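You operate a simulated robot arm through the tools that you are given. There is no shell and no other tool.

You run a simulated robot arm. Do the job below in one go: nothing can be reset, and whatever is moved stays where it is left.

## Task
Fork the 200 g weight on to spot one, then spot five, and set the green slider.
Fine: the weight and the white fork lie on the white board; store each reading once; good if they differ by 0.02 g at most, else adjust; fork the weight back where it stood and lay the fork back; the other weights stay in the corner box. Other keys and knobs, the mouse and the wooden box on the rollers stay as they are.

The check looks at the end state, three seconds after you hand in, the way a careful person would. Anything else that was tipped, shoved, dropped, spilled or broken makes it a failure.

## Robot
A 7-joint arm with a two-finger parallel gripper, fixed in place. Base frame: the origin is on the floor under the middle of its stand, x ahead of it, y to its left, z up. Readings come in mm, rad, newtons and seconds.
It reaches about 1372 mm from its shoulder. Its first joint turns from -2.601 to 2.601 rad. Payload 3.43 kg.
The TCP is the grasp point between the finger pads, 30 mm short of the fingertips. In the tool frame z runs along the fingers and y along their closing line. Largest opening 94 mm; finger width 28, thickness 10; the body of the gripper, 50 by 96 mm, starts 55 mm behind the TCP.
Orientation is that of the tool frame in the base frame, as a unit quaternion [w, x, y, z]. With the fingers straight down and closing along the base's y, the tool's x points along the base's -x, its y along +y and its z along -z.

## Interface
- The arm moves only by the tool send_rows. Its argument "rows" is a list that holds one entry, the list of rows, each a list of 7 numbers: the shift along the tool's x, y, z in mm, then the turn, a rotation vector about the tool's x, y, z in rad, then the opening, from 0 (shut) to 1 (fully open). In form: [[[tx, ty, tz, rx, ry, rz, hand], ...]]. A call has 1 to 20 rows; each row shifts and turns the commanded pose from where the row before left it, along the tool's axes as they then stand. Rows are played at 5 a second. More than 50 mm and 0.15 rad between two rows, or a gripper value outside its range, and nothing of the call is played. Where a pose cannot be reached the arm comes as near as it can. A force on the tool above 40 N (or 10 N above the force at the start of the call, whichever is more), or a blocked arm, ends the call early, and 0.2 s more pass. Each finger travels about 45 mm/s and halts on what it meets, pressing with about 35 N; the grip force reading is that of the motor and also rises with nothing between the fingers. The clock runs only during rows and for 0.2 s after the last one: add rows that do not move to give the fingers time. The reply holds the time, the measured pose of the TCP, the force on the tool along the base axes, the opening and the grip force, in the units named above and with some noise, with the torque about the TCP (base axes, N m) and any sound that the robot's microphone picked up.
- Cameras (640 x 400 px; columns grow to the right, rows downward): "scene" is fixed at [401.1, -498, 1558.3]; the picture's right is [0.98, -0.18, 0.00], its down [-0.09, -0.48, -0.87] and it looks along [0.16, 0.86, -0.49] (base axes); focal length 361 px, centre (320, 200). "wrist" rides on the gripper at [76, 14, -103] in the tool frame; the picture's right is [-0.18, 0.98, 0.00], its down [-0.75, -0.14, -0.64] and it looks along [-0.63, -0.12, 0.77] (tool axes); focal length 243 px, centre (320, 200). There is no depth. A picture from a camera that has moved, and an enlarged one, comes with that camera's place and axes in the base frame and with its lens.
- camera(camera): a new picture of that camera. The clock stands still meanwhile.
- inspect(camera, box): a new picture of the part [left, top, right, bottom] of that camera's present view, enlarged. The clock stands still meanwhile.
- sign_off(): hands the job in; it is judged then, once.

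Places have to be worked out from the pictures, the camera data and where the tool is seen. Open the gripper and draw the arm clear of the work before you hand the job in, unless the task says otherwise.

The tools are called after "Call:" as name(argument=value, ...) on one line, values as JSON. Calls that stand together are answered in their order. send_rows: Moves the arm, as the interface text tells. Its arguments: {"type":"object","properties":{"rows":{"type":"array","items":{"type":"array","items":{"type":"array","items":{"type":"number"}}}}},"required":["rows"]} The other tools are called the same way: camera (camera) takes a picture; inspect (camera, box) takes an enlarged picture of a part of a camera's view; sign_off () hands the job in.

At the start:

```text
t: 0.0
tcp_pos: [346.6, 718.1, 1171.9]
ee_rot: [0.002, 0.0, 1.0, 0.003]
contact_force: [-0.1, -0.4, 0.6]
moment: [0.0, 0.03, -0.03]
width: 94.2
finger_force: 0.2
```

scene: 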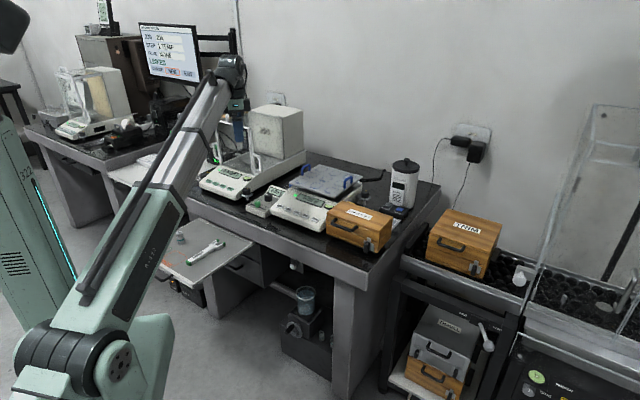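
wrist: 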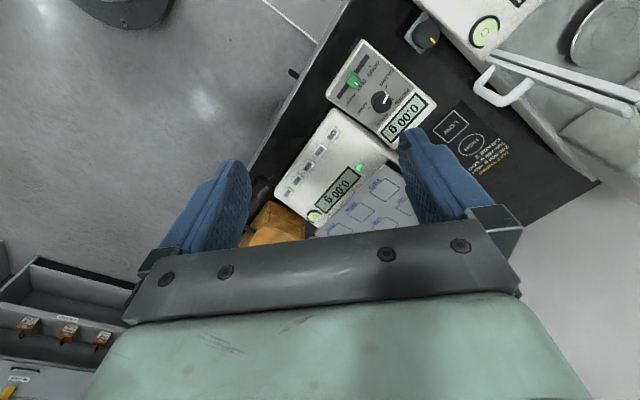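

I start by looking closely at the scene: the board with fork and weight, the balance, the monitor and the slider box.

Call:
inspect(camera="scene", box=[140, 200, 280, 300])

Call:
inspect(camera="scene", box=[180, 130, 420, 270])

Call:
inspect(camera="scene", box=[130, 10, 250, 90])

Call:
inspect(camera="wrist", box=[230, 20, 510, 240])

```text
4.00 times, centred on (210, 250) of scene
camera zoom: at [401.1, -498.0, 1558.3], right [0.98, -0.18, 0.0], down [-0.09, -0.48, -0.87], along [0.16, 0.86, -0.49], focal length 1444 px, centre (760, 0)
```

zoom: 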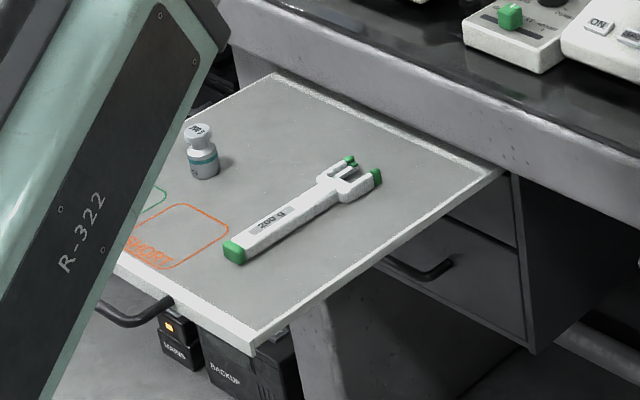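

```text
2.67 times, centred on (300, 200) of scene
camera zoom: at [401.1, -498.0, 1558.3], right [0.98, -0.18, 0.0], down [-0.09, -0.48, -0.87], along [0.16, 0.86, -0.49], focal length 963 px, centre (373, 200)
```

zoom: 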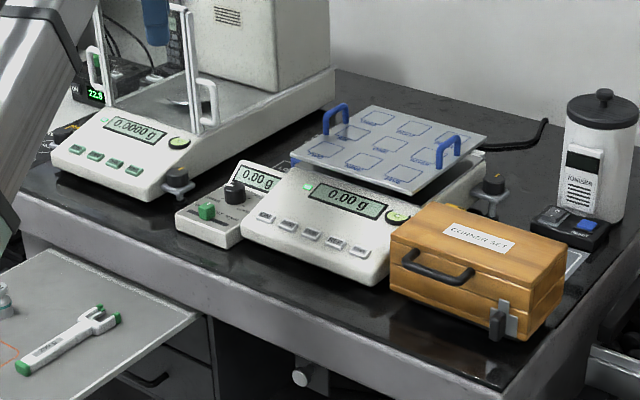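

```text
5.00 times, centred on (190, 50) of scene
camera zoom: at [401.1, -498.0, 1558.3], right [0.98, -0.18, 0.0], down [-0.09, -0.48, -0.87], along [0.16, 0.86, -0.49], focal length 1806 px, centre (970, 950)
```

zoom: 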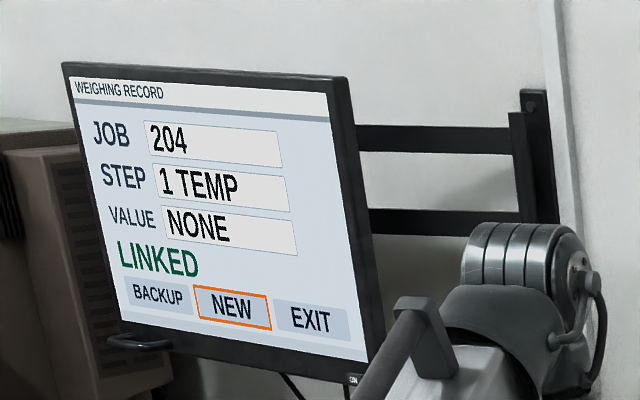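

```text
1.82 times, centred on (370, 130) of wrist
camera zoom: at [271.3, 732.1, 1274.5], right [0.18, 0.98, 0.01], down [0.75, -0.15, 0.64], along [0.63, -0.11, -0.77], focal length 441 px, centre (229, 327)
```

zoom: 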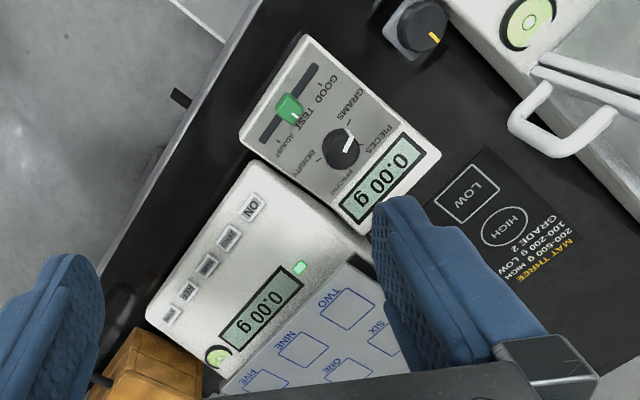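

The slider sits near (385, 770, 840) by triangulation, and the balance pan near (680, 860, ~870). I move the hand +x and +y at its present height to see the pan spots and key labels.

Call:
send_rows(rows=[[[-40, 10, 0, 0, 0, 0, 1], [-40, 10, 0, 0, 0, 0, 1], [-40, 10, 0, 0, 0, 0, 1], [-40, 10, 0, 0, 0, 0, 1], [-40, 10, 0, 0, 0, 0, 1], [0, 0, 0, 0, 0, 0, 1]]])

Call:
camera(camera="wrist")

Call:
camera(camera="scene")

```text
t: 1.4
tcp_pos: [547.6, 769.0, 1172.6]
ee_rot: [0.001, 0.0, 1.0, 0.003]
contact_force: [0.3, -0.3, 0.3]
moment: [0.03, 0.04, 0.02]
width: 94.1
finger_force: 0.1
```

```text
taken
camera wrist: at [471.5, 781.8, 1275.4], right [0.18, 0.98, 0.01], down [0.75, -0.15, 0.64], along [0.63, -0.11, -0.77], focal length 243 px, centre (320, 200)
```

wrist: 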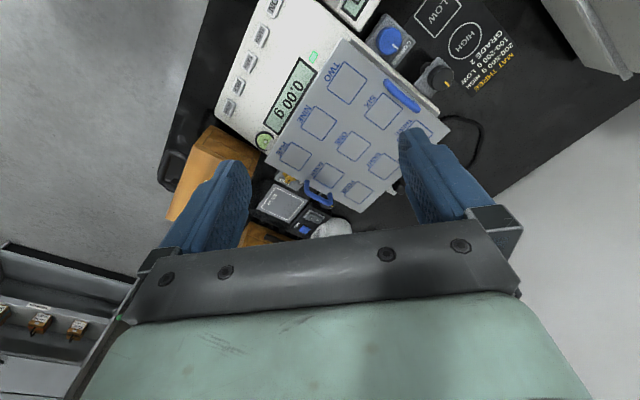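

```text
taken
```

scene: 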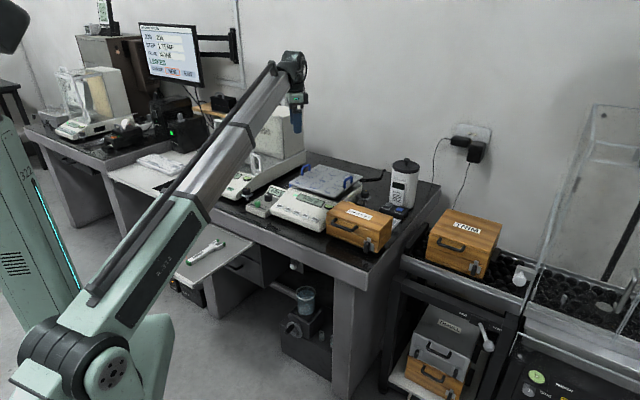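

The pan with nine labelled spots is visible now; I enlarge it and the key row.

Call:
inspect(camera="wrist", box=[250, 30, 450, 220])

Call:
inspect(camera="wrist", box=[200, 0, 400, 125])

Call:
inspect(camera="wrist", box=[360, 0, 560, 125])

Call:
inspect(camera="scene", box=[240, 160, 360, 240])

Call:
inspect(camera="scene", box=[130, 10, 230, 90])

```text
2.11 times, centred on (350, 125) of wrist
camera zoom: at [471.5, 781.8, 1275.4], right [0.18, 0.98, 0.01], down [0.75, -0.15, 0.64], along [0.63, -0.11, -0.77], focal length 511 px, centre (257, 358)
```

zoom: 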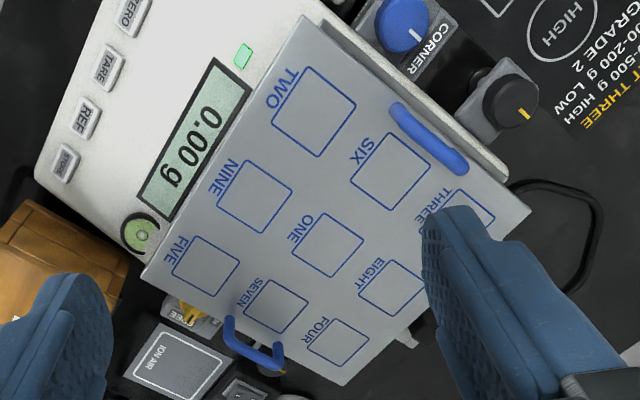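

```text
3.20 times, centred on (300, 62) of wrist
camera zoom: at [471.5, 781.8, 1275.4], right [0.18, 0.98, 0.01], down [0.75, -0.15, 0.64], along [0.63, -0.11, -0.77], focal length 776 px, centre (384, 640)
```

zoom: 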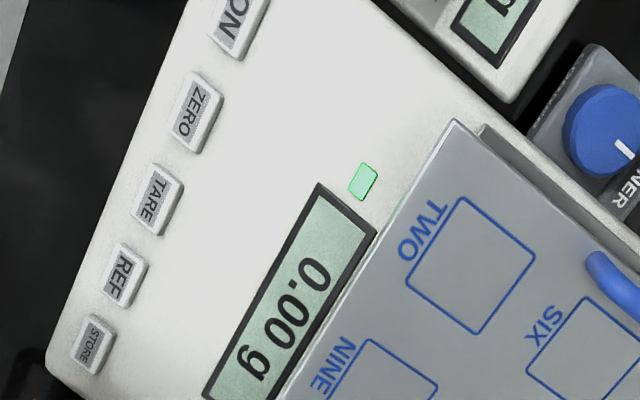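

```text
3.20 times, centred on (460, 62) of wrist
camera zoom: at [471.5, 781.8, 1275.4], right [0.18, 0.98, 0.01], down [0.75, -0.15, 0.64], along [0.63, -0.11, -0.77], focal length 776 px, centre (-128, 640)
```

zoom: 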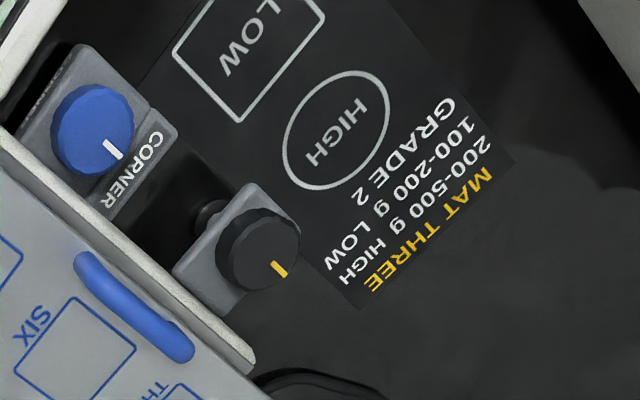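

```text
5.00 times, centred on (300, 200) of scene
camera zoom: at [401.1, -498.0, 1558.3], right [0.98, -0.18, 0.0], down [-0.09, -0.48, -0.87], along [0.16, 0.86, -0.49], focal length 1806 px, centre (420, 200)
```

zoom: 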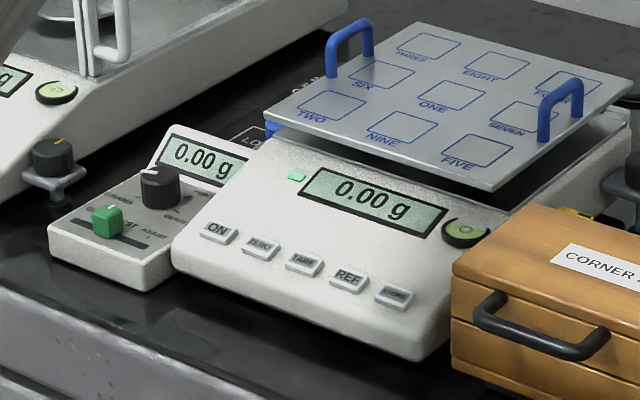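

```text
5.00 times, centred on (180, 50) of scene
camera zoom: at [401.1, -498.0, 1558.3], right [0.98, -0.18, 0.0], down [-0.09, -0.48, -0.87], along [0.16, 0.86, -0.49], focal length 1806 px, centre (1020, 950)
```

zoom: 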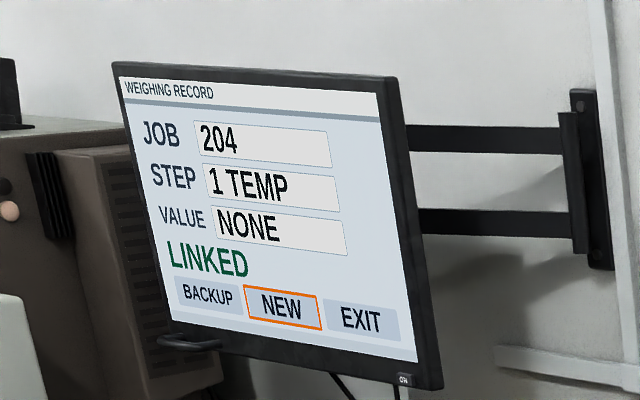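

Pan spots are laid out THREE/EIGHT/FOUR, SIX/ONE/SEVEN, TWO/NINE/FIVE, with ONE near (669, 804, 909) and FIVE near (670, 706, 909); the balance is turned 45° in the base frame. STORE is the rightmost key. Next I move over the board to view the fork and weight.

Call:
send_rows(rows=[[[40, -5, 0, 0, 0, 0, 1], [40, -5, 0, 0, 0, 0, 1], [40, -5, 0, 0, 0, 0, 1], [40, -5, 0, 0, 0, 0, 1], [40, -5, 0, 0, 0, 0, 1], [40, -5, 0, 0, 0, 0, 1], [40, -5, 0, 0, 0, 0, 1], [40, -5, 0, 0, 0, 0, 1], [40, -5, 0, 0, 0, 0, 1], [40, -5, 0, 0, 0, 0, 1], [40, -5, 0, 0, 0, 0, 1], [40, -5, 0, 0, 0, 0, 1], [40, -5, 0, 0, 0, 0, 1], [0, 0, 0, 0, 0, 0, 1]]])

Call:
camera(camera="wrist")

Call:
camera(camera="scene")

```text
t: 4.4
tcp_pos: [28.9, 713.7, 1149.9]
ee_rot: [0.0, 0.001, 1.0, 0.008]
contact_force: [0.0, 0.1, 0.1]
moment: [0.0, 0.01, 0.02]
width: 93.9
finger_force: 0.0
out of reach, approached as far as the arm can: row 8, 9, 10, 11, 12
```

```text
taken
camera wrist: at [-47.3, 726.1, 1252.9], right [0.18, 0.98, 0.02], down [0.75, -0.15, 0.64], along [0.63, -0.1, -0.77], focal length 243 px, centre (320, 200)
```

wrist: 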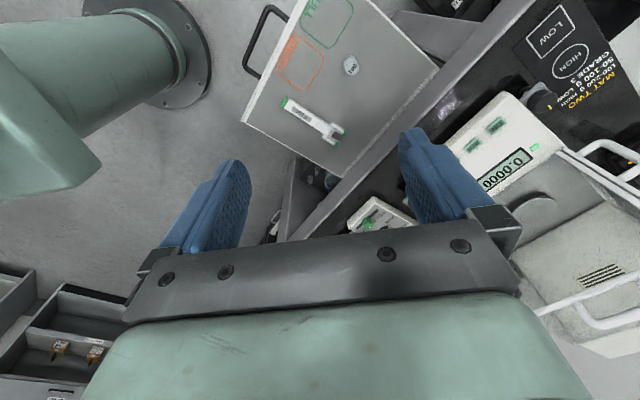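

```text
taken
```

scene: 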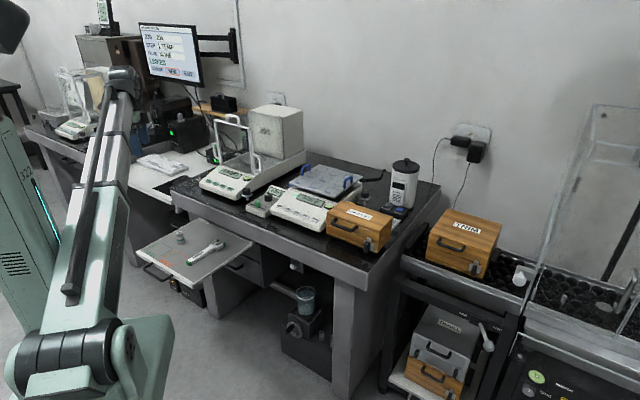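

The board with fork, weight and printed outlines is in view. I enlarge it in both cameras.

Call:
inspect(camera="wrist", box=[230, 0, 450, 180])

Call:
inspect(camera="scene", box=[130, 200, 260, 300])

Call:
inspect(camera="scene", box=[160, 225, 230, 275])

Call:
inspect(camera="wrist", box=[270, 40, 370, 150])

```text
2.22 times, centred on (340, 90) of wrist
camera zoom: at [-47.3, 726.1, 1252.9], right [0.18, 0.98, 0.02], down [0.75, -0.15, 0.64], along [0.63, -0.1, -0.77], focal length 539 px, centre (276, 444)
```

zoom: 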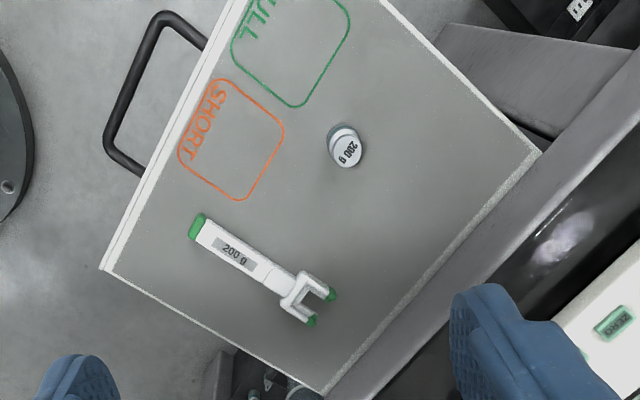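

```text
4.00 times, centred on (195, 250) of scene
camera zoom: at [401.1, -498.0, 1558.3], right [0.98, -0.18, 0.0], down [-0.09, -0.48, -0.87], along [0.16, 0.86, -0.49], focal length 1444 px, centre (820, 0)
```

zoom: 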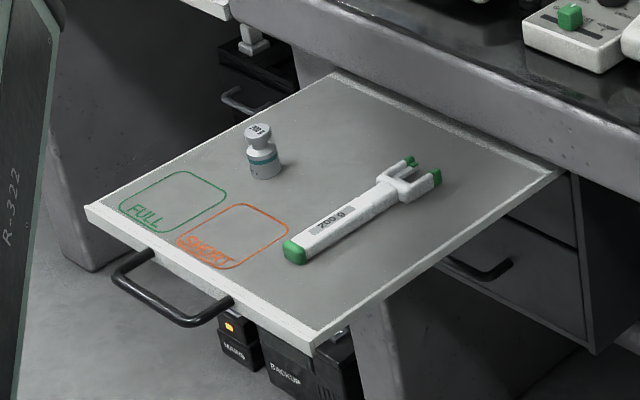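

```text
8.00 times, centred on (195, 250) of scene
camera zoom: at [401.1, -498.0, 1558.3], right [0.98, -0.18, 0.0], down [-0.09, -0.48, -0.87], along [0.16, 0.86, -0.49], focal length 2889 px, centre (1320, -200)
```

zoom: 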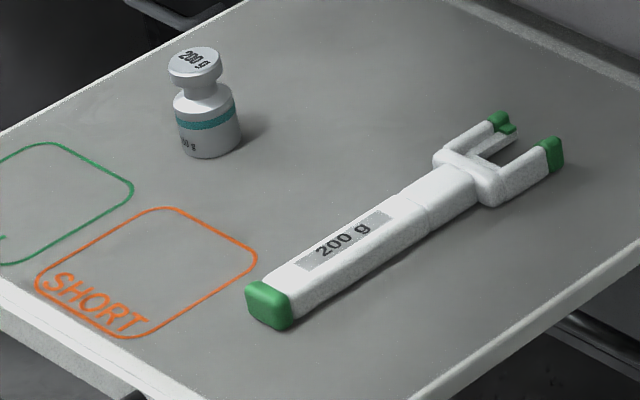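

```text
3.64 times, centred on (320, 95) of wrist
camera zoom: at [-47.3, 726.1, 1252.9], right [0.18, 0.98, 0.02], down [0.75, -0.15, 0.64], along [0.63, -0.1, -0.77], focal length 882 px, centre (320, 582)
```

zoom: 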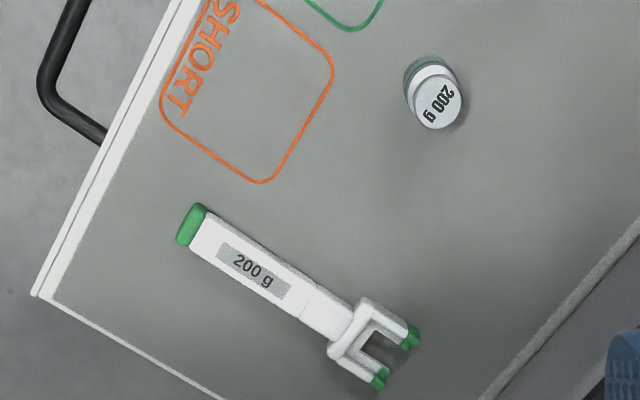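

The board surface is at z ≈ 691, the weight stands at about (66.5, 774), 50 mm tall, and the fork lies along the table's "back" direction (+x+y), handle end near (112, 625), tips near (224, 738). I zoom further for the neck and fork profile.

Call:
inspect(camera="scene", box=[176, 226, 196, 248])

Call:
inspect(camera="scene", box=[186, 232, 234, 268])

Call:
inspect(camera="scene", box=[208, 234, 236, 256])

Call:
inspect(camera="wrist", box=[318, 110, 352, 150])

```text
16.00 times, centred on (186, 237) of scene
camera zoom: at [401.1, -498.0, 1558.3], right [0.98, -0.18, 0.0], down [-0.09, -0.48, -0.87], along [0.16, 0.86, -0.49], focal length 5778 px, centre (2464, -392)
```

zoom: 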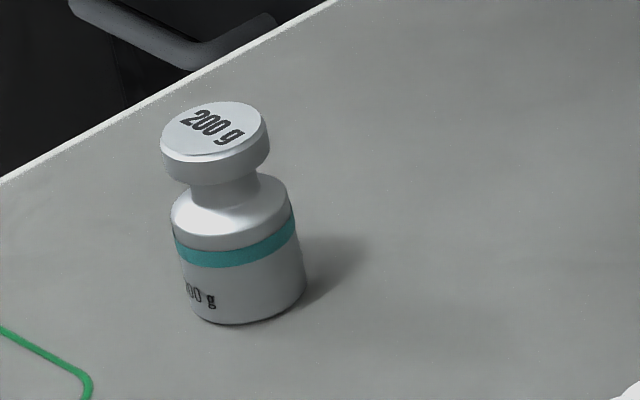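

```text
11.11 times, centred on (210, 250) of scene
camera zoom: at [401.1, -498.0, 1558.3], right [0.98, -0.18, 0.0], down [-0.09, -0.48, -0.87], along [0.16, 0.86, -0.49], focal length 4013 px, centre (1542, -356)
```

zoom: 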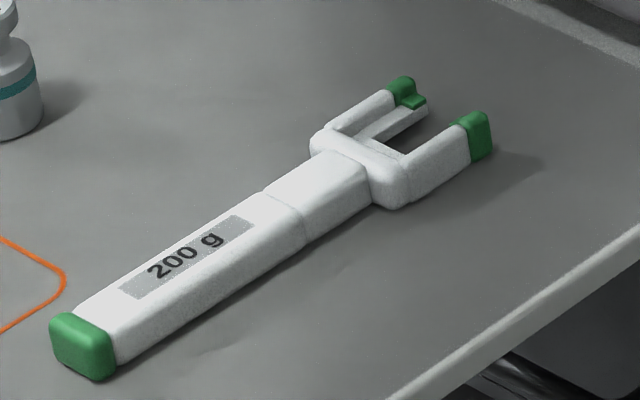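

```text
16.00 times, centred on (222, 245) of scene
camera zoom: at [401.1, -498.0, 1558.3], right [0.98, -0.18, 0.0], down [-0.09, -0.48, -0.87], along [0.16, 0.86, -0.49], focal length 5778 px, centre (1888, -520)
```

zoom: 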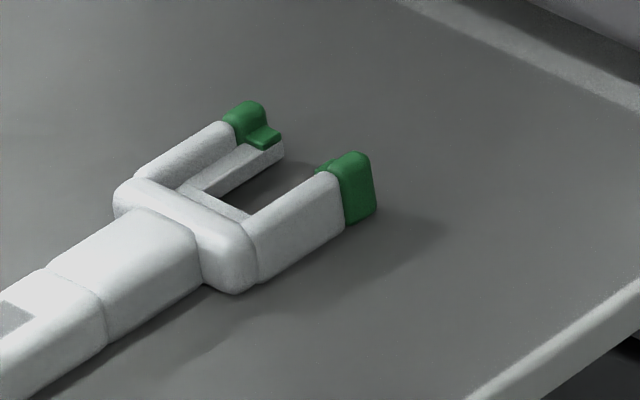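

```text
10.00 times, centred on (335, 130) of wrist
camera zoom: at [-47.3, 726.1, 1252.9], right [0.18, 0.98, 0.02], down [0.75, -0.15, 0.64], along [0.63, -0.1, -0.77], focal length 2426 px, centre (170, 900)
```

zoom: 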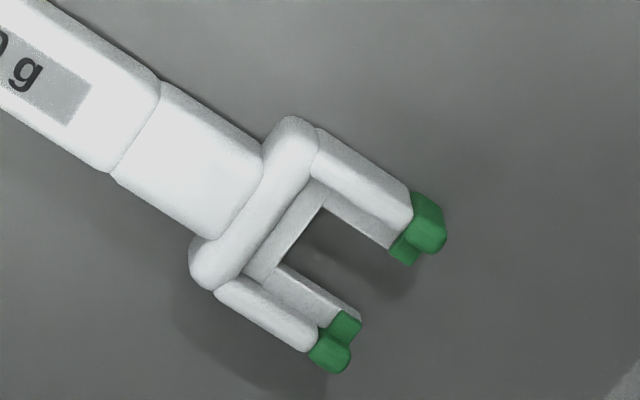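

The fork has two L-shaped tines with lips; its seat for the knob is about 20 mm behind the tips and the heading is along table-back. I move above the fork at a safe height and turn the hand so the closing line is across the fork, camera on the tine side.

Call:
send_rows(rows=[[[-26.2, -1.2, 37, 0, 0, 0, 1], [-26.2, -1.2, 37, 0, 0, 0, 1], [-26.2, -1.2, 37, 0, 0, 0, 1], [-26.2, -1.2, 37, 0, 0, 0, 1], [-26.2, -1.2, 37, 0, 0, 0, 1], [-26.2, -1.2, 37, 0, 0, 0, 1], [0, 0, 0, 0, 0, 0, 1]]])

```text
t: 6.0
tcp_pos: [185.7, 708.0, 928.5]
ee_rot: [0.003, 0.0, 1.0, 0.004]
contact_force: [0.4, 0.6, 0.8]
moment: [0.02, -0.05, 0.0]
width: 93.8
finger_force: 0.0
```

Now I turn the hand 135° about its own axis in place.

Call:
send_rows(rows=[[[0, 0, 0, 0, 0, 0.1473, 1], [0, 0, 0, 0, 0, 0.1473, 1], [0, 0, 0, 0, 0, 0.1473, 1], [0, 0, 0, 0, 0, 0.1473, 1], [0, 0, 0, 0, 0, 0.1473, 1], [0, 0, 0, 0, 0, 0.1473, 1], [0, 0, 0, 0, 0, 0.1473, 1], [0, 0, 0, 0, 0, 0.1473, 1], [0, 0, 0, 0, 0, 0.1473, 1], [0, 0, 0, 0, 0, 0.1473, 1], [0, 0, 0, 0, 0, 0.1473, 1], [0, 0, 0, 0, 0, 0.1473, 1], [0, 0, 0, 0, 0, 0.1473, 1], [0, 0, 0, 0, 0, 0.1473, 1], [0, 0, 0, 0, 0, 0.1473, 1], [0, 0, 0, 0, 0, 0.1467, 1], [0, 0, 0, 0, 0, 0, 1]]])

Call:
camera(camera="wrist")

Call:
camera(camera="scene")

```text
t: 9.6
tcp_pos: [187.4, 708.3, 928.7]
ee_rot: [-0.002, 0.724, 0.689, 0.003]
contact_force: [0.3, 0.0, 0.3]
moment: [0.01, 0.01, 0.04]
width: 93.9
finger_force: 0.0
out of reach, approached as far as the arm can: row 12, 13, 14, 15, 16
```

```text
taken
camera wrist: at [204.7, 782.0, 1033.1], right [0.97, -0.23, 0.0], down [-0.18, -0.75, 0.64], along [-0.15, -0.62, -0.77], focal length 243 px, centre (320, 200)
```

wrist: 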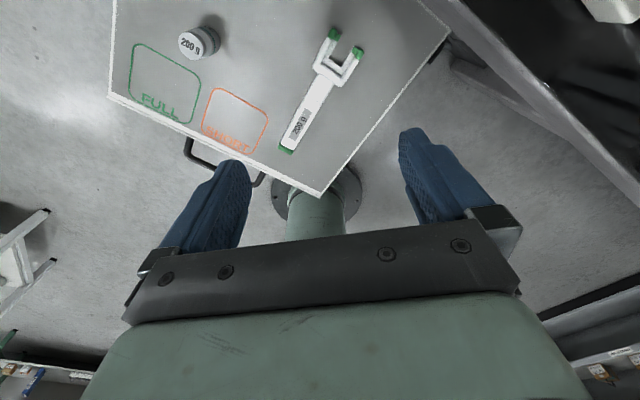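

```text
taken
```

scene: 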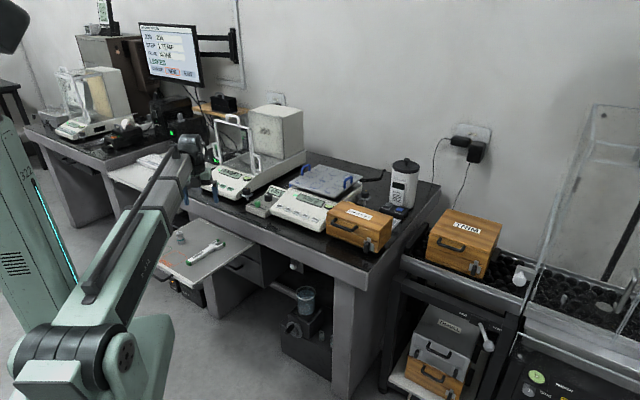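

Yaw is limited that way, so I will use the other heading (camera on the robot side, yaw 45° the other way). While here, I enlarge weight and fork from this nearer viewpoint to measure them.

Call:
inspect(camera="wrist", box=[172, 10, 232, 70])

Call:
inspect(camera="wrist", box=[270, 15, 390, 165])

Call:
inspect(camera="wrist", box=[305, 20, 375, 90])

Call:
inspect(camera="scene", box=[180, 230, 188, 236])

```text
6.67 times, centred on (202, 40) of wrist
camera zoom: at [204.7, 782.0, 1033.1], right [0.97, -0.23, 0.0], down [-0.18, -0.75, 0.64], along [-0.15, -0.62, -0.77], focal length 1618 px, centre (1107, 1267)
```

zoom: 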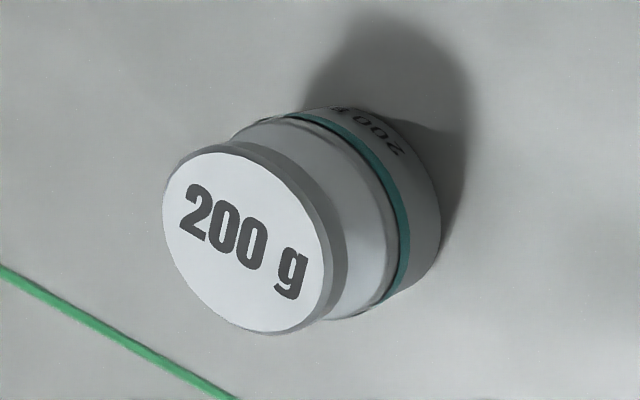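

```text
2.67 times, centred on (330, 90) of wrist
camera zoom: at [204.7, 782.0, 1033.1], right [0.97, -0.23, 0.0], down [-0.18, -0.75, 0.64], along [-0.15, -0.62, -0.77], focal length 647 px, centre (293, 493)
```

zoom: 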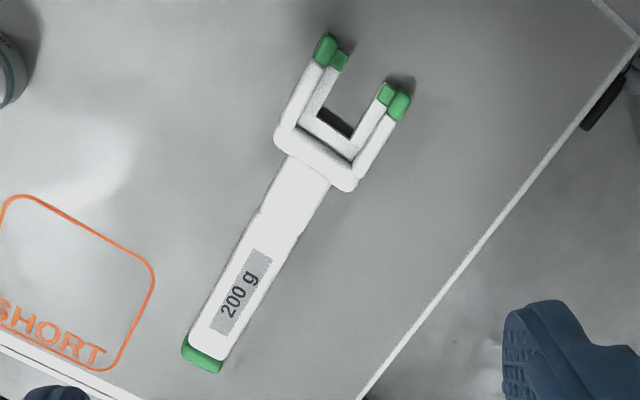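

```text
5.71 times, centred on (340, 55) of wrist
camera zoom: at [204.7, 782.0, 1033.1], right [0.97, -0.23, 0.0], down [-0.18, -0.75, 0.64], along [-0.15, -0.62, -0.77], focal length 1386 px, centre (206, 1029)
```

zoom: 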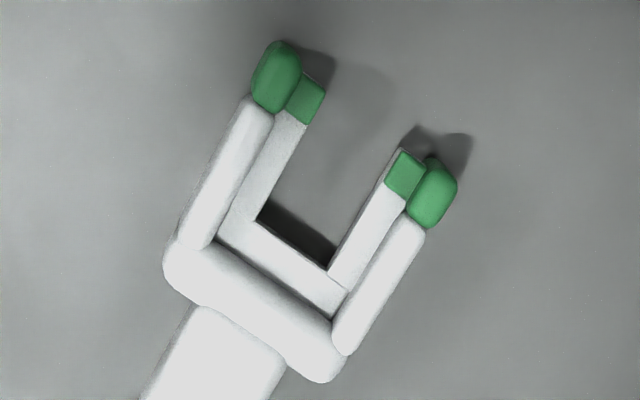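

```text
16.00 times, centred on (184, 233) of scene
camera zoom: at [401.1, -498.0, 1558.3], right [0.98, -0.18, 0.0], down [-0.09, -0.48, -0.87], along [0.16, 0.86, -0.49], focal length 5778 px, centre (2496, -328)
```

zoom: 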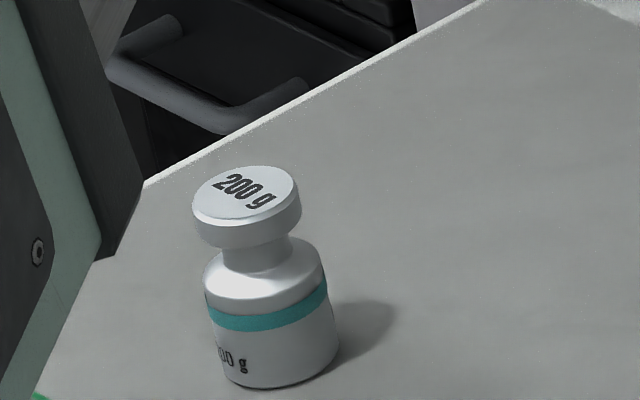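

The tine ledge gap is about 18.3 mm against a ~16.3 mm neck, and the seat is near v≈665.5 in table coordinates. Now I turn the hand back by 138° so the closing line is across the fork with the camera on the robot's side.

Call:
send_rows(rows=[[[0, 0, 0, 0, 0, -0.1415, 1], [0, 0, 0, 0, 0, -0.1415, 1], [0, 0, 0, 0, 0, -0.1415, 1], [0, 0, 0, 0, 0, -0.1415, 1], [0, 0, 0, 0, 0, -0.1415, 1], [0, 0, 0, 0, 0, -0.1415, 1], [0, 0, 0, 0, 0, -0.1415, 1], [0, 0, 0, 0, 0, -0.1415, 1], [0, 0, 0, 0, 0, -0.1415, 1], [0, 0, 0, 0, 0, -0.1415, 1], [0, 0, 0, 0, 0, -0.1415, 1], [0, 0, 0, 0, 0, -0.1415, 1], [0, 0, 0, 0, 0, -0.1415, 1], [0, 0, 0, 0, 0, -0.1415, 1], [0, 0, 0, 0, 0, -0.1415, 1], [0, 0, 0, 0, 0, -0.1415, 1], [0, 0, 0, 0, 0, -0.1415, 1], [0, 0, 0, 0, 0, 0, 1], [0, 0, 0, 0, 0, 0, 1]]])

```text
t: 13.6
tcp_pos: [187.0, 707.6, 929.4]
ee_rot: [0.002, -0.383, 0.924, 0.002]
contact_force: [-0.1, -0.7, 0.2]
moment: [0.03, -0.02, 0.03]
width: 94.1
finger_force: 0.1
```

Yaw is now exactly 45°. I move over the handle grip point (158, 669) and lower to z≈800 with the hand half open, then look.

Call:
send_rows(rows=[[[11.9, -1.7, 32, 0, 0, 0, 0.6], [11.9, -1.7, 32, 0, 0, 0, 0.6], [11.9, -1.7, 32, 0, 0, 0, 0.6], [11.9, -1.6, 33, 0, 0, 0, 0.6], [0, 0, 0, 0, 0, 0, 0.6], [0, 0, 0, 0, 0, 0, 0.6]]])

Call:
camera(camera="wrist")

Call:
inspect(camera="scene", box=[140, 180, 260, 280])

```text
t: 15.0
tcp_pos: [157.5, 670.4, 800.0]
ee_rot: [0.003, -0.383, 0.924, 0.003]
contact_force: [1.1, 0.3, -0.2]
moment: [0.02, -0.02, -0.03]
width: 56.5
finger_force: 0.0
```

```text
taken
camera wrist: at [94.4, 626.0, 902.0], right [-0.57, 0.82, 0.0], down [0.63, 0.43, 0.65], along [0.53, 0.37, -0.76], focal length 243 px, centre (320, 200)
```

wrist: 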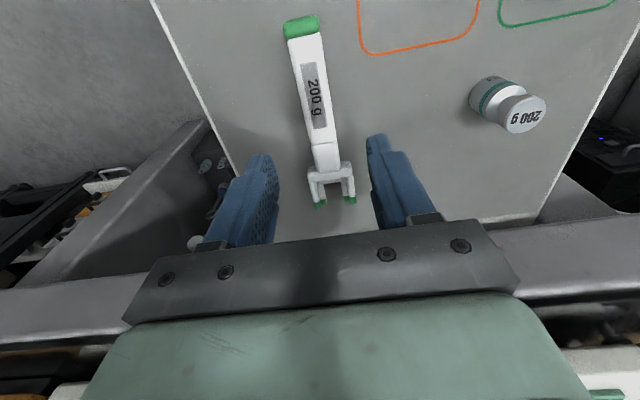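

```text
4.00 times, centred on (200, 230) of scene
camera zoom: at [401.1, -498.0, 1558.3], right [0.98, -0.18, 0.0], down [-0.09, -0.48, -0.87], along [0.16, 0.86, -0.49], focal length 1444 px, centre (800, 80)
```

zoom: 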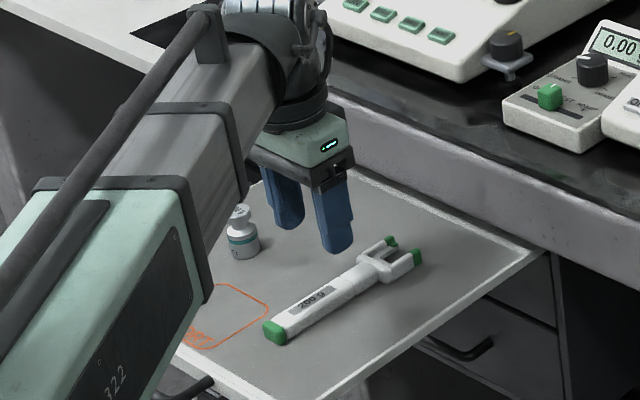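

The hand hovers over the handle. I enlarge the wrist view to refine the positions of the fork handle and weight.

Call:
inspect(camera="wrist", box=[260, 0, 380, 220])

Call:
inspect(camera="wrist", box=[455, 60, 565, 150])

Call:
inspect(camera="wrist", box=[290, 150, 380, 220])

```text
1.82 times, centred on (320, 110) of wrist
camera zoom: at [94.4, 626.0, 902.0], right [-0.57, 0.82, 0.0], down [0.63, 0.43, 0.65], along [0.53, 0.37, -0.76], focal length 441 px, centre (320, 364)
```

zoom: 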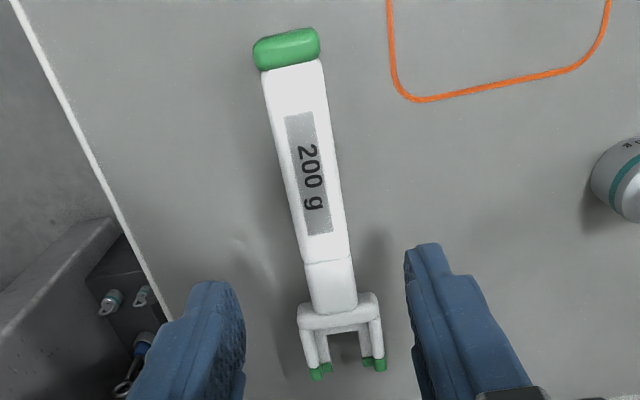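

```text
4.44 times, centred on (510, 105) of wrist
camera zoom: at [94.4, 626.0, 902.0], right [-0.57, 0.82, 0.0], down [0.63, 0.43, 0.65], along [0.53, 0.37, -0.76], focal length 1078 px, centre (-524, 622)
```

zoom: 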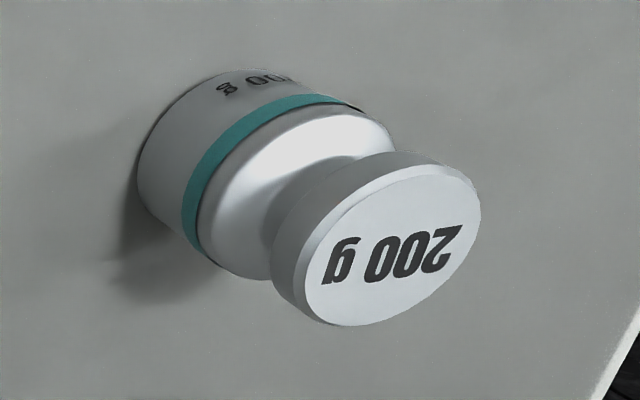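

```text
5.71 times, centred on (335, 185) of wrist
camera zoom: at [94.4, 626.0, 902.0], right [-0.57, 0.82, 0.0], down [0.63, 0.43, 0.65], along [0.53, 0.37, -0.76], focal length 1386 px, centre (234, 286)
```

zoom: 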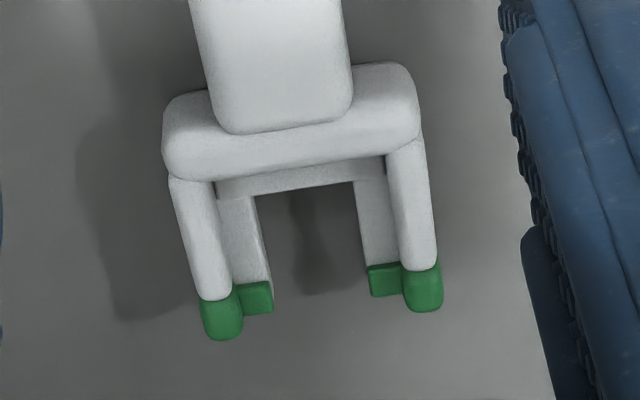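

Refined: weight top at (66.7, 775.8, 741), board z ≈ 690, handle top ≈ 704, handle centre line u ≈ -360.7. I shift 1.8 mm sideways and lower with the fingers straddling the handle, stopping about 4 mm above the board.

Call:
send_rows(rows=[[[0, -1.8, 20, 0, 0, 0, 0.6], [0, 0, 20, 0, 0, 0, 0.6], [0, 0, 15, 0, 0, 0, 0.6], [0, 0, 10, 0, 0, 0, 0.6], [0, 0, 7, 0, 0, 0, 0.6], [0, 0, 4, 0, 0, 0, 0.6], [0, 0, 0, 0, 0, 0, 0.6], [0, 0, 0, 0, 0, 0, 0.6]]])

Call:
inspect(camera="scene", box=[170, 210, 240, 270])

Call:
camera(camera="wrist")

```text
t: 16.8
tcp_pos: [159.2, 668.5, 723.5]
ee_rot: [0.003, -0.383, 0.924, 0.003]
contact_force: [0.1, -0.6, 0.2]
moment: [-0.01, 0.04, 0.01]
width: 56.4
finger_force: 0.0
```

```text
6.67 times, centred on (205, 240) of scene
camera zoom: at [401.1, -498.0, 1558.3], right [0.98, -0.18, 0.0], down [-0.09, -0.48, -0.87], along [0.16, 0.86, -0.49], focal length 2408 px, centre (1087, -67)
```

zoom: 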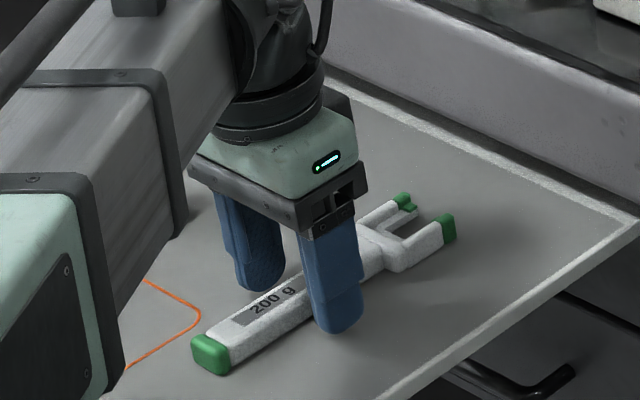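

```text
taken
camera wrist: at [95.6, 624.5, 826.4], right [-0.57, 0.82, 0.0], down [0.63, 0.43, 0.65], along [0.53, 0.37, -0.76], focal length 243 px, centre (320, 200)
```

wrist: 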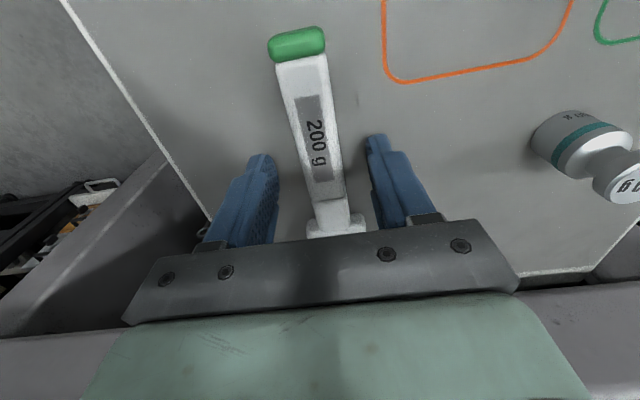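

Fingers straddle the handle correctly just above the board. I close gradually onto the handle.

Call:
send_rows(rows=[[[0, 0, 0, 0, 0, 0, 0.45], [0, 0, 0, 0, 0, 0, 0.35], [0, 0, 0, 0, 0, 0, 0.3], [0, 0, 0, 0, 0, 0, 0.26], [0, 0, 0, 0, 0, 0, 0.22], [0, 0, 0, 0, 0, 0, 0.18], [0, 0, 0, 0, 0, 0, 0.1], [0, 0, 0, 0, 0, 0, 0], [0, 0, 0, 0, 0, 0, 0], [0, 0, 0, 0, 0, 0, 0]]])

Call:
inspect(camera="scene", box=[170, 210, 240, 270])

Call:
inspect(camera="wrist", box=[250, 0, 400, 250])

```text
t: 19.0
tcp_pos: [158.0, 669.7, 723.7]
ee_rot: [0.003, -0.383, 0.924, 0.003]
contact_force: [0.2, -0.1, 1.8]
moment: [-0.01, -0.05, 0.01]
width: 23.0
finger_force: 34.5
```

```text
6.67 times, centred on (205, 240) of scene
camera zoom: at [401.1, -498.0, 1558.3], right [0.98, -0.18, 0.0], down [-0.09, -0.48, -0.87], along [0.16, 0.86, -0.49], focal length 2408 px, centre (1087, -67)
```

zoom: 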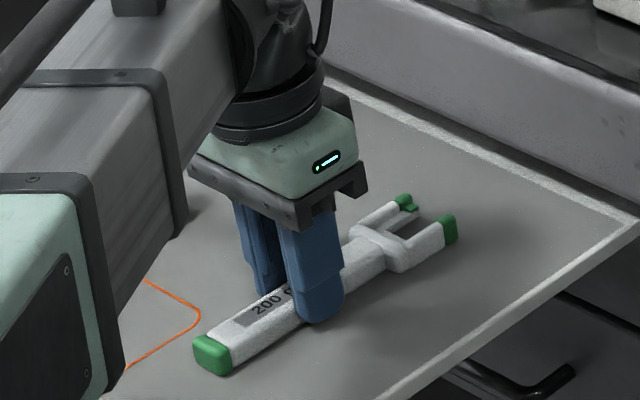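

```text
1.60 times, centred on (325, 125) of wrist
camera zoom: at [95.7, 624.5, 826.5], right [-0.57, 0.82, 0.0], down [0.63, 0.43, 0.65], along [0.53, 0.37, -0.76], focal length 388 px, centre (312, 320)
```

zoom: 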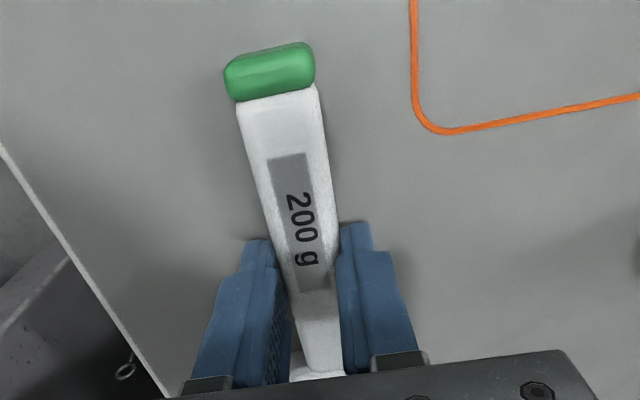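

The handle is held at 23 mm width with 34.5 N; the fork's rest pose corresponds to TCP (158.5, 669.2, 723.6). I lift slowly by 100 mm and check that the fork stays level.

Call:
send_rows(rows=[[[0, 0, -5, 0, 0, 0, 0], [0, 0, -10, 0, 0, 0, 0], [0, 0, -20, 0, 0, 0, 0], [0, 0, -25, 0, 0, 0, 0], [0, 0, -25, 0, 0, 0, 0], [0, 0, -15, 0, 0, 0, 0], [0, 0, 0, 0, 0, 0, 0], [0, 0, 0, 0, 0, 0, 0]]])

Call:
inspect(camera="scene", box=[170, 190, 240, 250])

Call:
inspect(camera="scene", box=[205, 205, 245, 230])

```text
t: 20.8
tcp_pos: [158.9, 667.6, 823.7]
ee_rot: [0.003, -0.382, 0.924, 0.003]
contact_force: [0.1, -0.2, -1.7]
moment: [0.02, 0.02, -0.05]
width: 22.9
finger_force: 35.3
```

```text
6.67 times, centred on (205, 220) of scene
camera zoom: at [401.1, -498.0, 1558.3], right [0.98, -0.18, 0.0], down [-0.09, -0.48, -0.87], along [0.16, 0.86, -0.49], focal length 2408 px, centre (1087, 67)
```

zoom: 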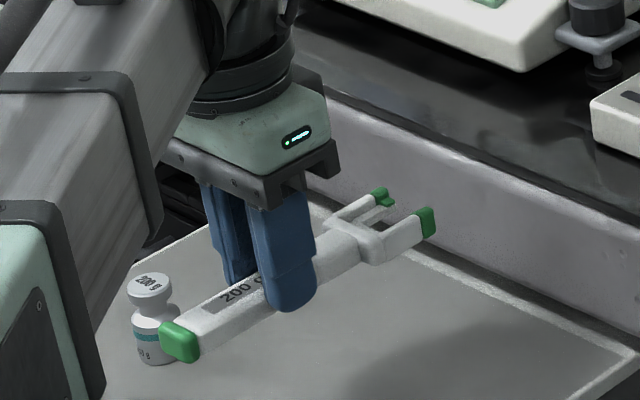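

```text
16.00 times, centred on (225, 218) of scene
camera zoom: at [401.1, -498.0, 1558.3], right [0.98, -0.18, 0.0], down [-0.09, -0.48, -0.87], along [0.16, 0.86, -0.49], focal length 5778 px, centre (1840, -80)
```

zoom: 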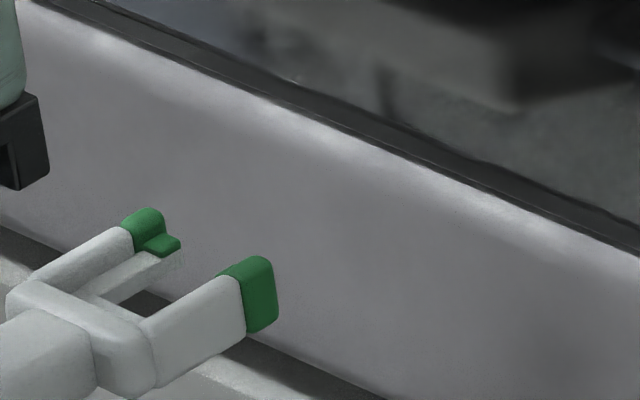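

The fork is level and secure. From the profile I estimate the ledge at +11 mm, lips +13 mm and walls +15 mm above the fork's underside. I move at this height to a point in front of the weight, on its lateral line.

Call:
send_rows(rows=[[[22.5, 23.33, 0, 0, 0, 0, 0], [22.5, 23.33, 0, 0, 0, 0, 0], [22.5, 23.33, 0, 0, 0, 0, 0], [22.5, 23.33, 0, 0, 0, 0, 0], [22.5, 23.33, 0, 0, 0, 0, 0], [22.5, 23.35, 0, 0, 0, 0, 0], [0, 0, 0, 0, 0, 0, 0], [0, 0, 0, 0, 0, 0, 0]]])

Call:
camera(camera="wrist")

Call:
inspect(camera="scene", box=[130, 190, 220, 260])

```text
t: 22.6
tcp_pos: [-35.8, 673.1, 824.3]
ee_rot: [0.003, -0.383, 0.924, 0.002]
contact_force: [-0.3, -0.6, -1.4]
moment: [-0.01, 0.01, 0.03]
width: 22.9
finger_force: 35.0
```

```text
taken
camera wrist: at [-99.5, 627.8, 926.6], right [-0.57, 0.82, 0.0], down [0.63, 0.43, 0.65], along [0.53, 0.37, -0.76], focal length 243 px, centre (320, 200)
```

wrist: 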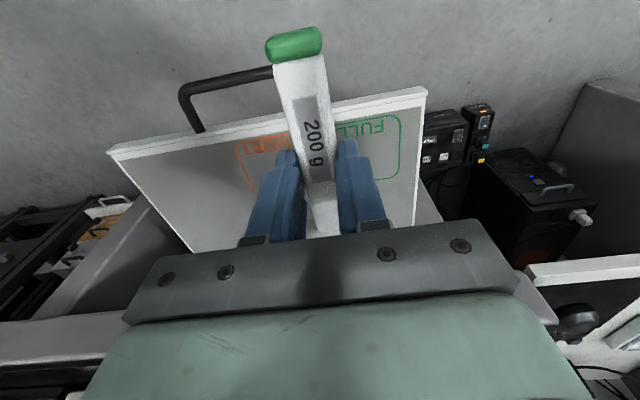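

```text
5.71 times, centred on (175, 225) of scene
camera zoom: at [401.1, -498.0, 1558.3], right [0.98, -0.18, 0.0], down [-0.09, -0.48, -0.87], along [0.16, 0.86, -0.49], focal length 2064 px, centre (1149, 57)
```

zoom: 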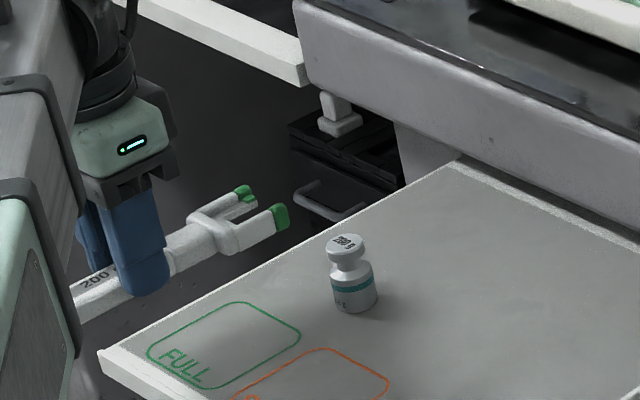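

Weight and fork are lined up in view. I lower to the estimated engagement height (TCP z ≈ 750), still well clear of the weight.

Call:
send_rows(rows=[[[0, 0, 20, 0, 0, 0, 0], [0, 0, 20, 0, 0, 0, 0], [0, 0, 20, 0, 0, 0, 0], [0, 0, 13.5, 0, 0, 0, 0], [0, 0, 0, 0, 0, 0, 0], [0, 0, 0, 0, 0, 0, 0]]])

Call:
inspect(camera="scene", box=[150, 215, 210, 260])

Call:
inspect(camera="scene", box=[155, 225, 195, 250])

```text
t: 24.0
tcp_pos: [-34.8, 674.1, 749.5]
ee_rot: [0.003, -0.382, 0.924, 0.003]
contact_force: [0.0, -0.1, -1.2]
moment: [-0.01, 0.02, -0.01]
width: 23.0
finger_force: 35.6
```

```text
8.89 times, centred on (180, 238) of scene
camera zoom: at [401.1, -498.0, 1558.3], right [0.98, -0.18, 0.0], down [-0.09, -0.48, -0.87], along [0.16, 0.86, -0.49], focal length 3210 px, centre (1564, -133)
```

zoom: 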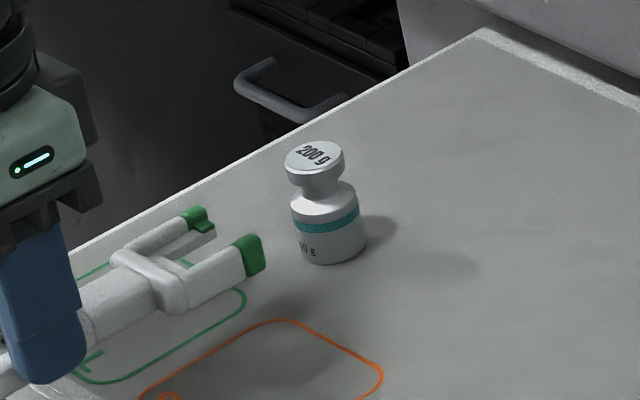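

```text
16.00 times, centred on (175, 238) of scene
camera zoom: at [401.1, -498.0, 1558.3], right [0.98, -0.18, 0.0], down [-0.09, -0.48, -0.87], along [0.16, 0.86, -0.49], focal length 5778 px, centre (2640, -400)
```

zoom: 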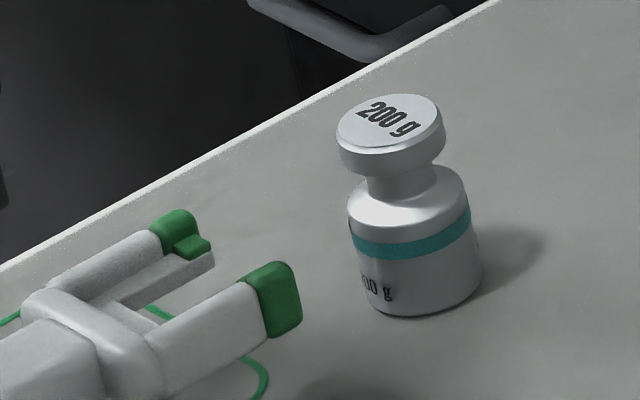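

By the wrist-camera measurements the needed sideways shift is −139.7 mm and I made −140.0, so the tines are on line with the neck. I advance 25 mm (tips just short of the weight) and check the height match.

Call:
send_rows(rows=[[[-10, -0.3, 0, 0, 0, 0, 0], [-10, 0, 0, 0, 0, 0, 0], [-5, 0, 0, 0, 0, 0, 0], [0, 0, 0, 0, 0, 0, 0], [0, 0, 0, 0, 0, 0, 0]]])

Call:
inspect(camera="scene", box=[162, 224, 202, 249])

```text
t: 25.2
tcp_pos: [-16.0, 689.3, 749.7]
ee_rot: [0.003, -0.382, 0.924, 0.003]
contact_force: [-0.2, -0.4, -0.3]
moment: [0.02, 0.0, 0.03]
width: 23.0
finger_force: 35.5
```

```text
16.00 times, centred on (182, 236) of scene
camera zoom: at [401.1, -498.0, 1558.3], right [0.98, -0.18, 0.0], down [-0.09, -0.48, -0.87], along [0.16, 0.86, -0.49], focal length 5778 px, centre (2528, -384)
```

zoom: 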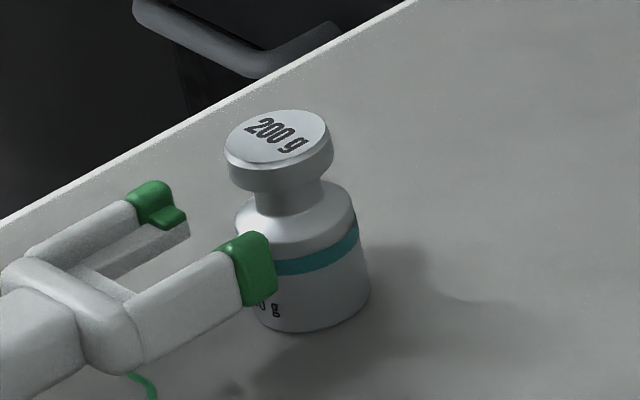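

The lip is about 2–4 mm below the knob's underside and the ledge underside close to the shoulder, so I raise 1.2 mm to centre it in the neck gap, advance 12 mm and check whether the weight stays still.

Call:
send_rows(rows=[[[0, 0, -1.2, 0, 0, 0, 0], [-6, 0, 0, 0, 0, 0, 0], [-6, 0, 0, 0, 0, 0, 0], [0, 0, 0, 0, 0, 0, 0], [0, 0, 0, 0, 0, 0, 0]]])

Call:
inspect(camera="scene", box=[162, 224, 202, 249])

```text
t: 26.4
tcp_pos: [-8.7, 698.4, 752.8]
ee_rot: [0.002, -0.383, 0.924, 0.003]
contact_force: [0.7, 0.6, -0.9]
moment: [0.0, 0.0, -0.02]
width: 23.0
finger_force: 35.0
```

```text
16.00 times, centred on (182, 236) of scene
camera zoom: at [401.1, -498.0, 1558.3], right [0.98, -0.18, 0.0], down [-0.09, -0.48, -0.87], along [0.16, 0.86, -0.49], focal length 5778 px, centre (2528, -384)
```

zoom: 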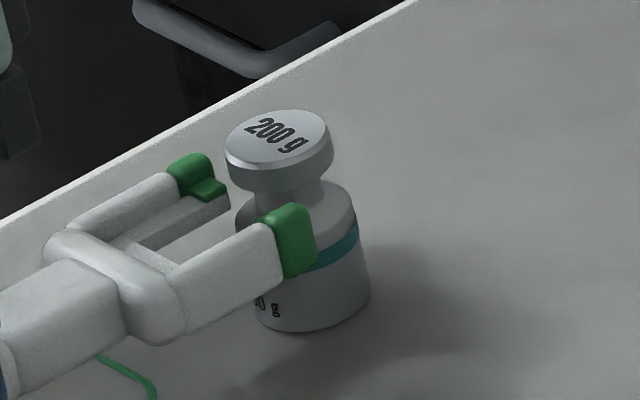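

The weight has not moved. Comparing the lip and ledge corners with the knob rim and shoulder in this view, the fork should be about 2 mm higher; I raise it and advance 8 mm.

Call:
send_rows(rows=[[[0, 0, -2, 0, 0, 0, 0], [0, 0, 0, 0, 0, 0, 0], [-4, 0, 0, 0, 0, 0, 0], [-4, 0, 0, 0, 0, 0, 0], [0, 0, 0, 0, 0, 0, 0], [0, 0, 0, 0, 0, 0, 0]]])

Call:
inspect(camera="scene", box=[162, 224, 202, 249])

```text
t: 27.8
tcp_pos: [-2.5, 703.3, 753.7]
ee_rot: [0.002, -0.382, 0.924, 0.002]
contact_force: [0.4, -0.6, -1.3]
moment: [-0.1, 0.1, 0.0]
width: 22.8
finger_force: 35.3
```

```text
16.00 times, centred on (182, 236) of scene
camera zoom: at [401.1, -498.0, 1558.3], right [0.98, -0.18, 0.0], down [-0.09, -0.48, -0.87], along [0.16, 0.86, -0.49], focal length 5778 px, centre (2528, -384)
```

zoom: 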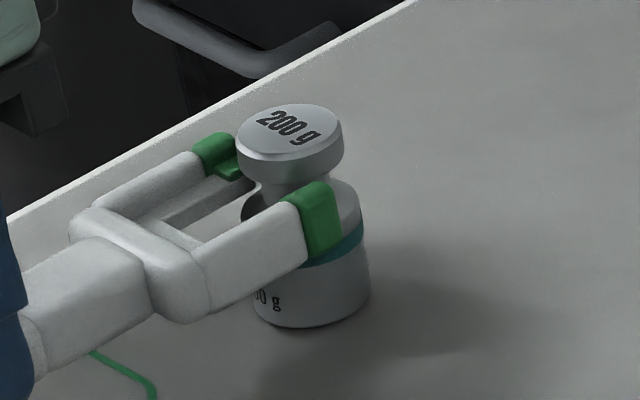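

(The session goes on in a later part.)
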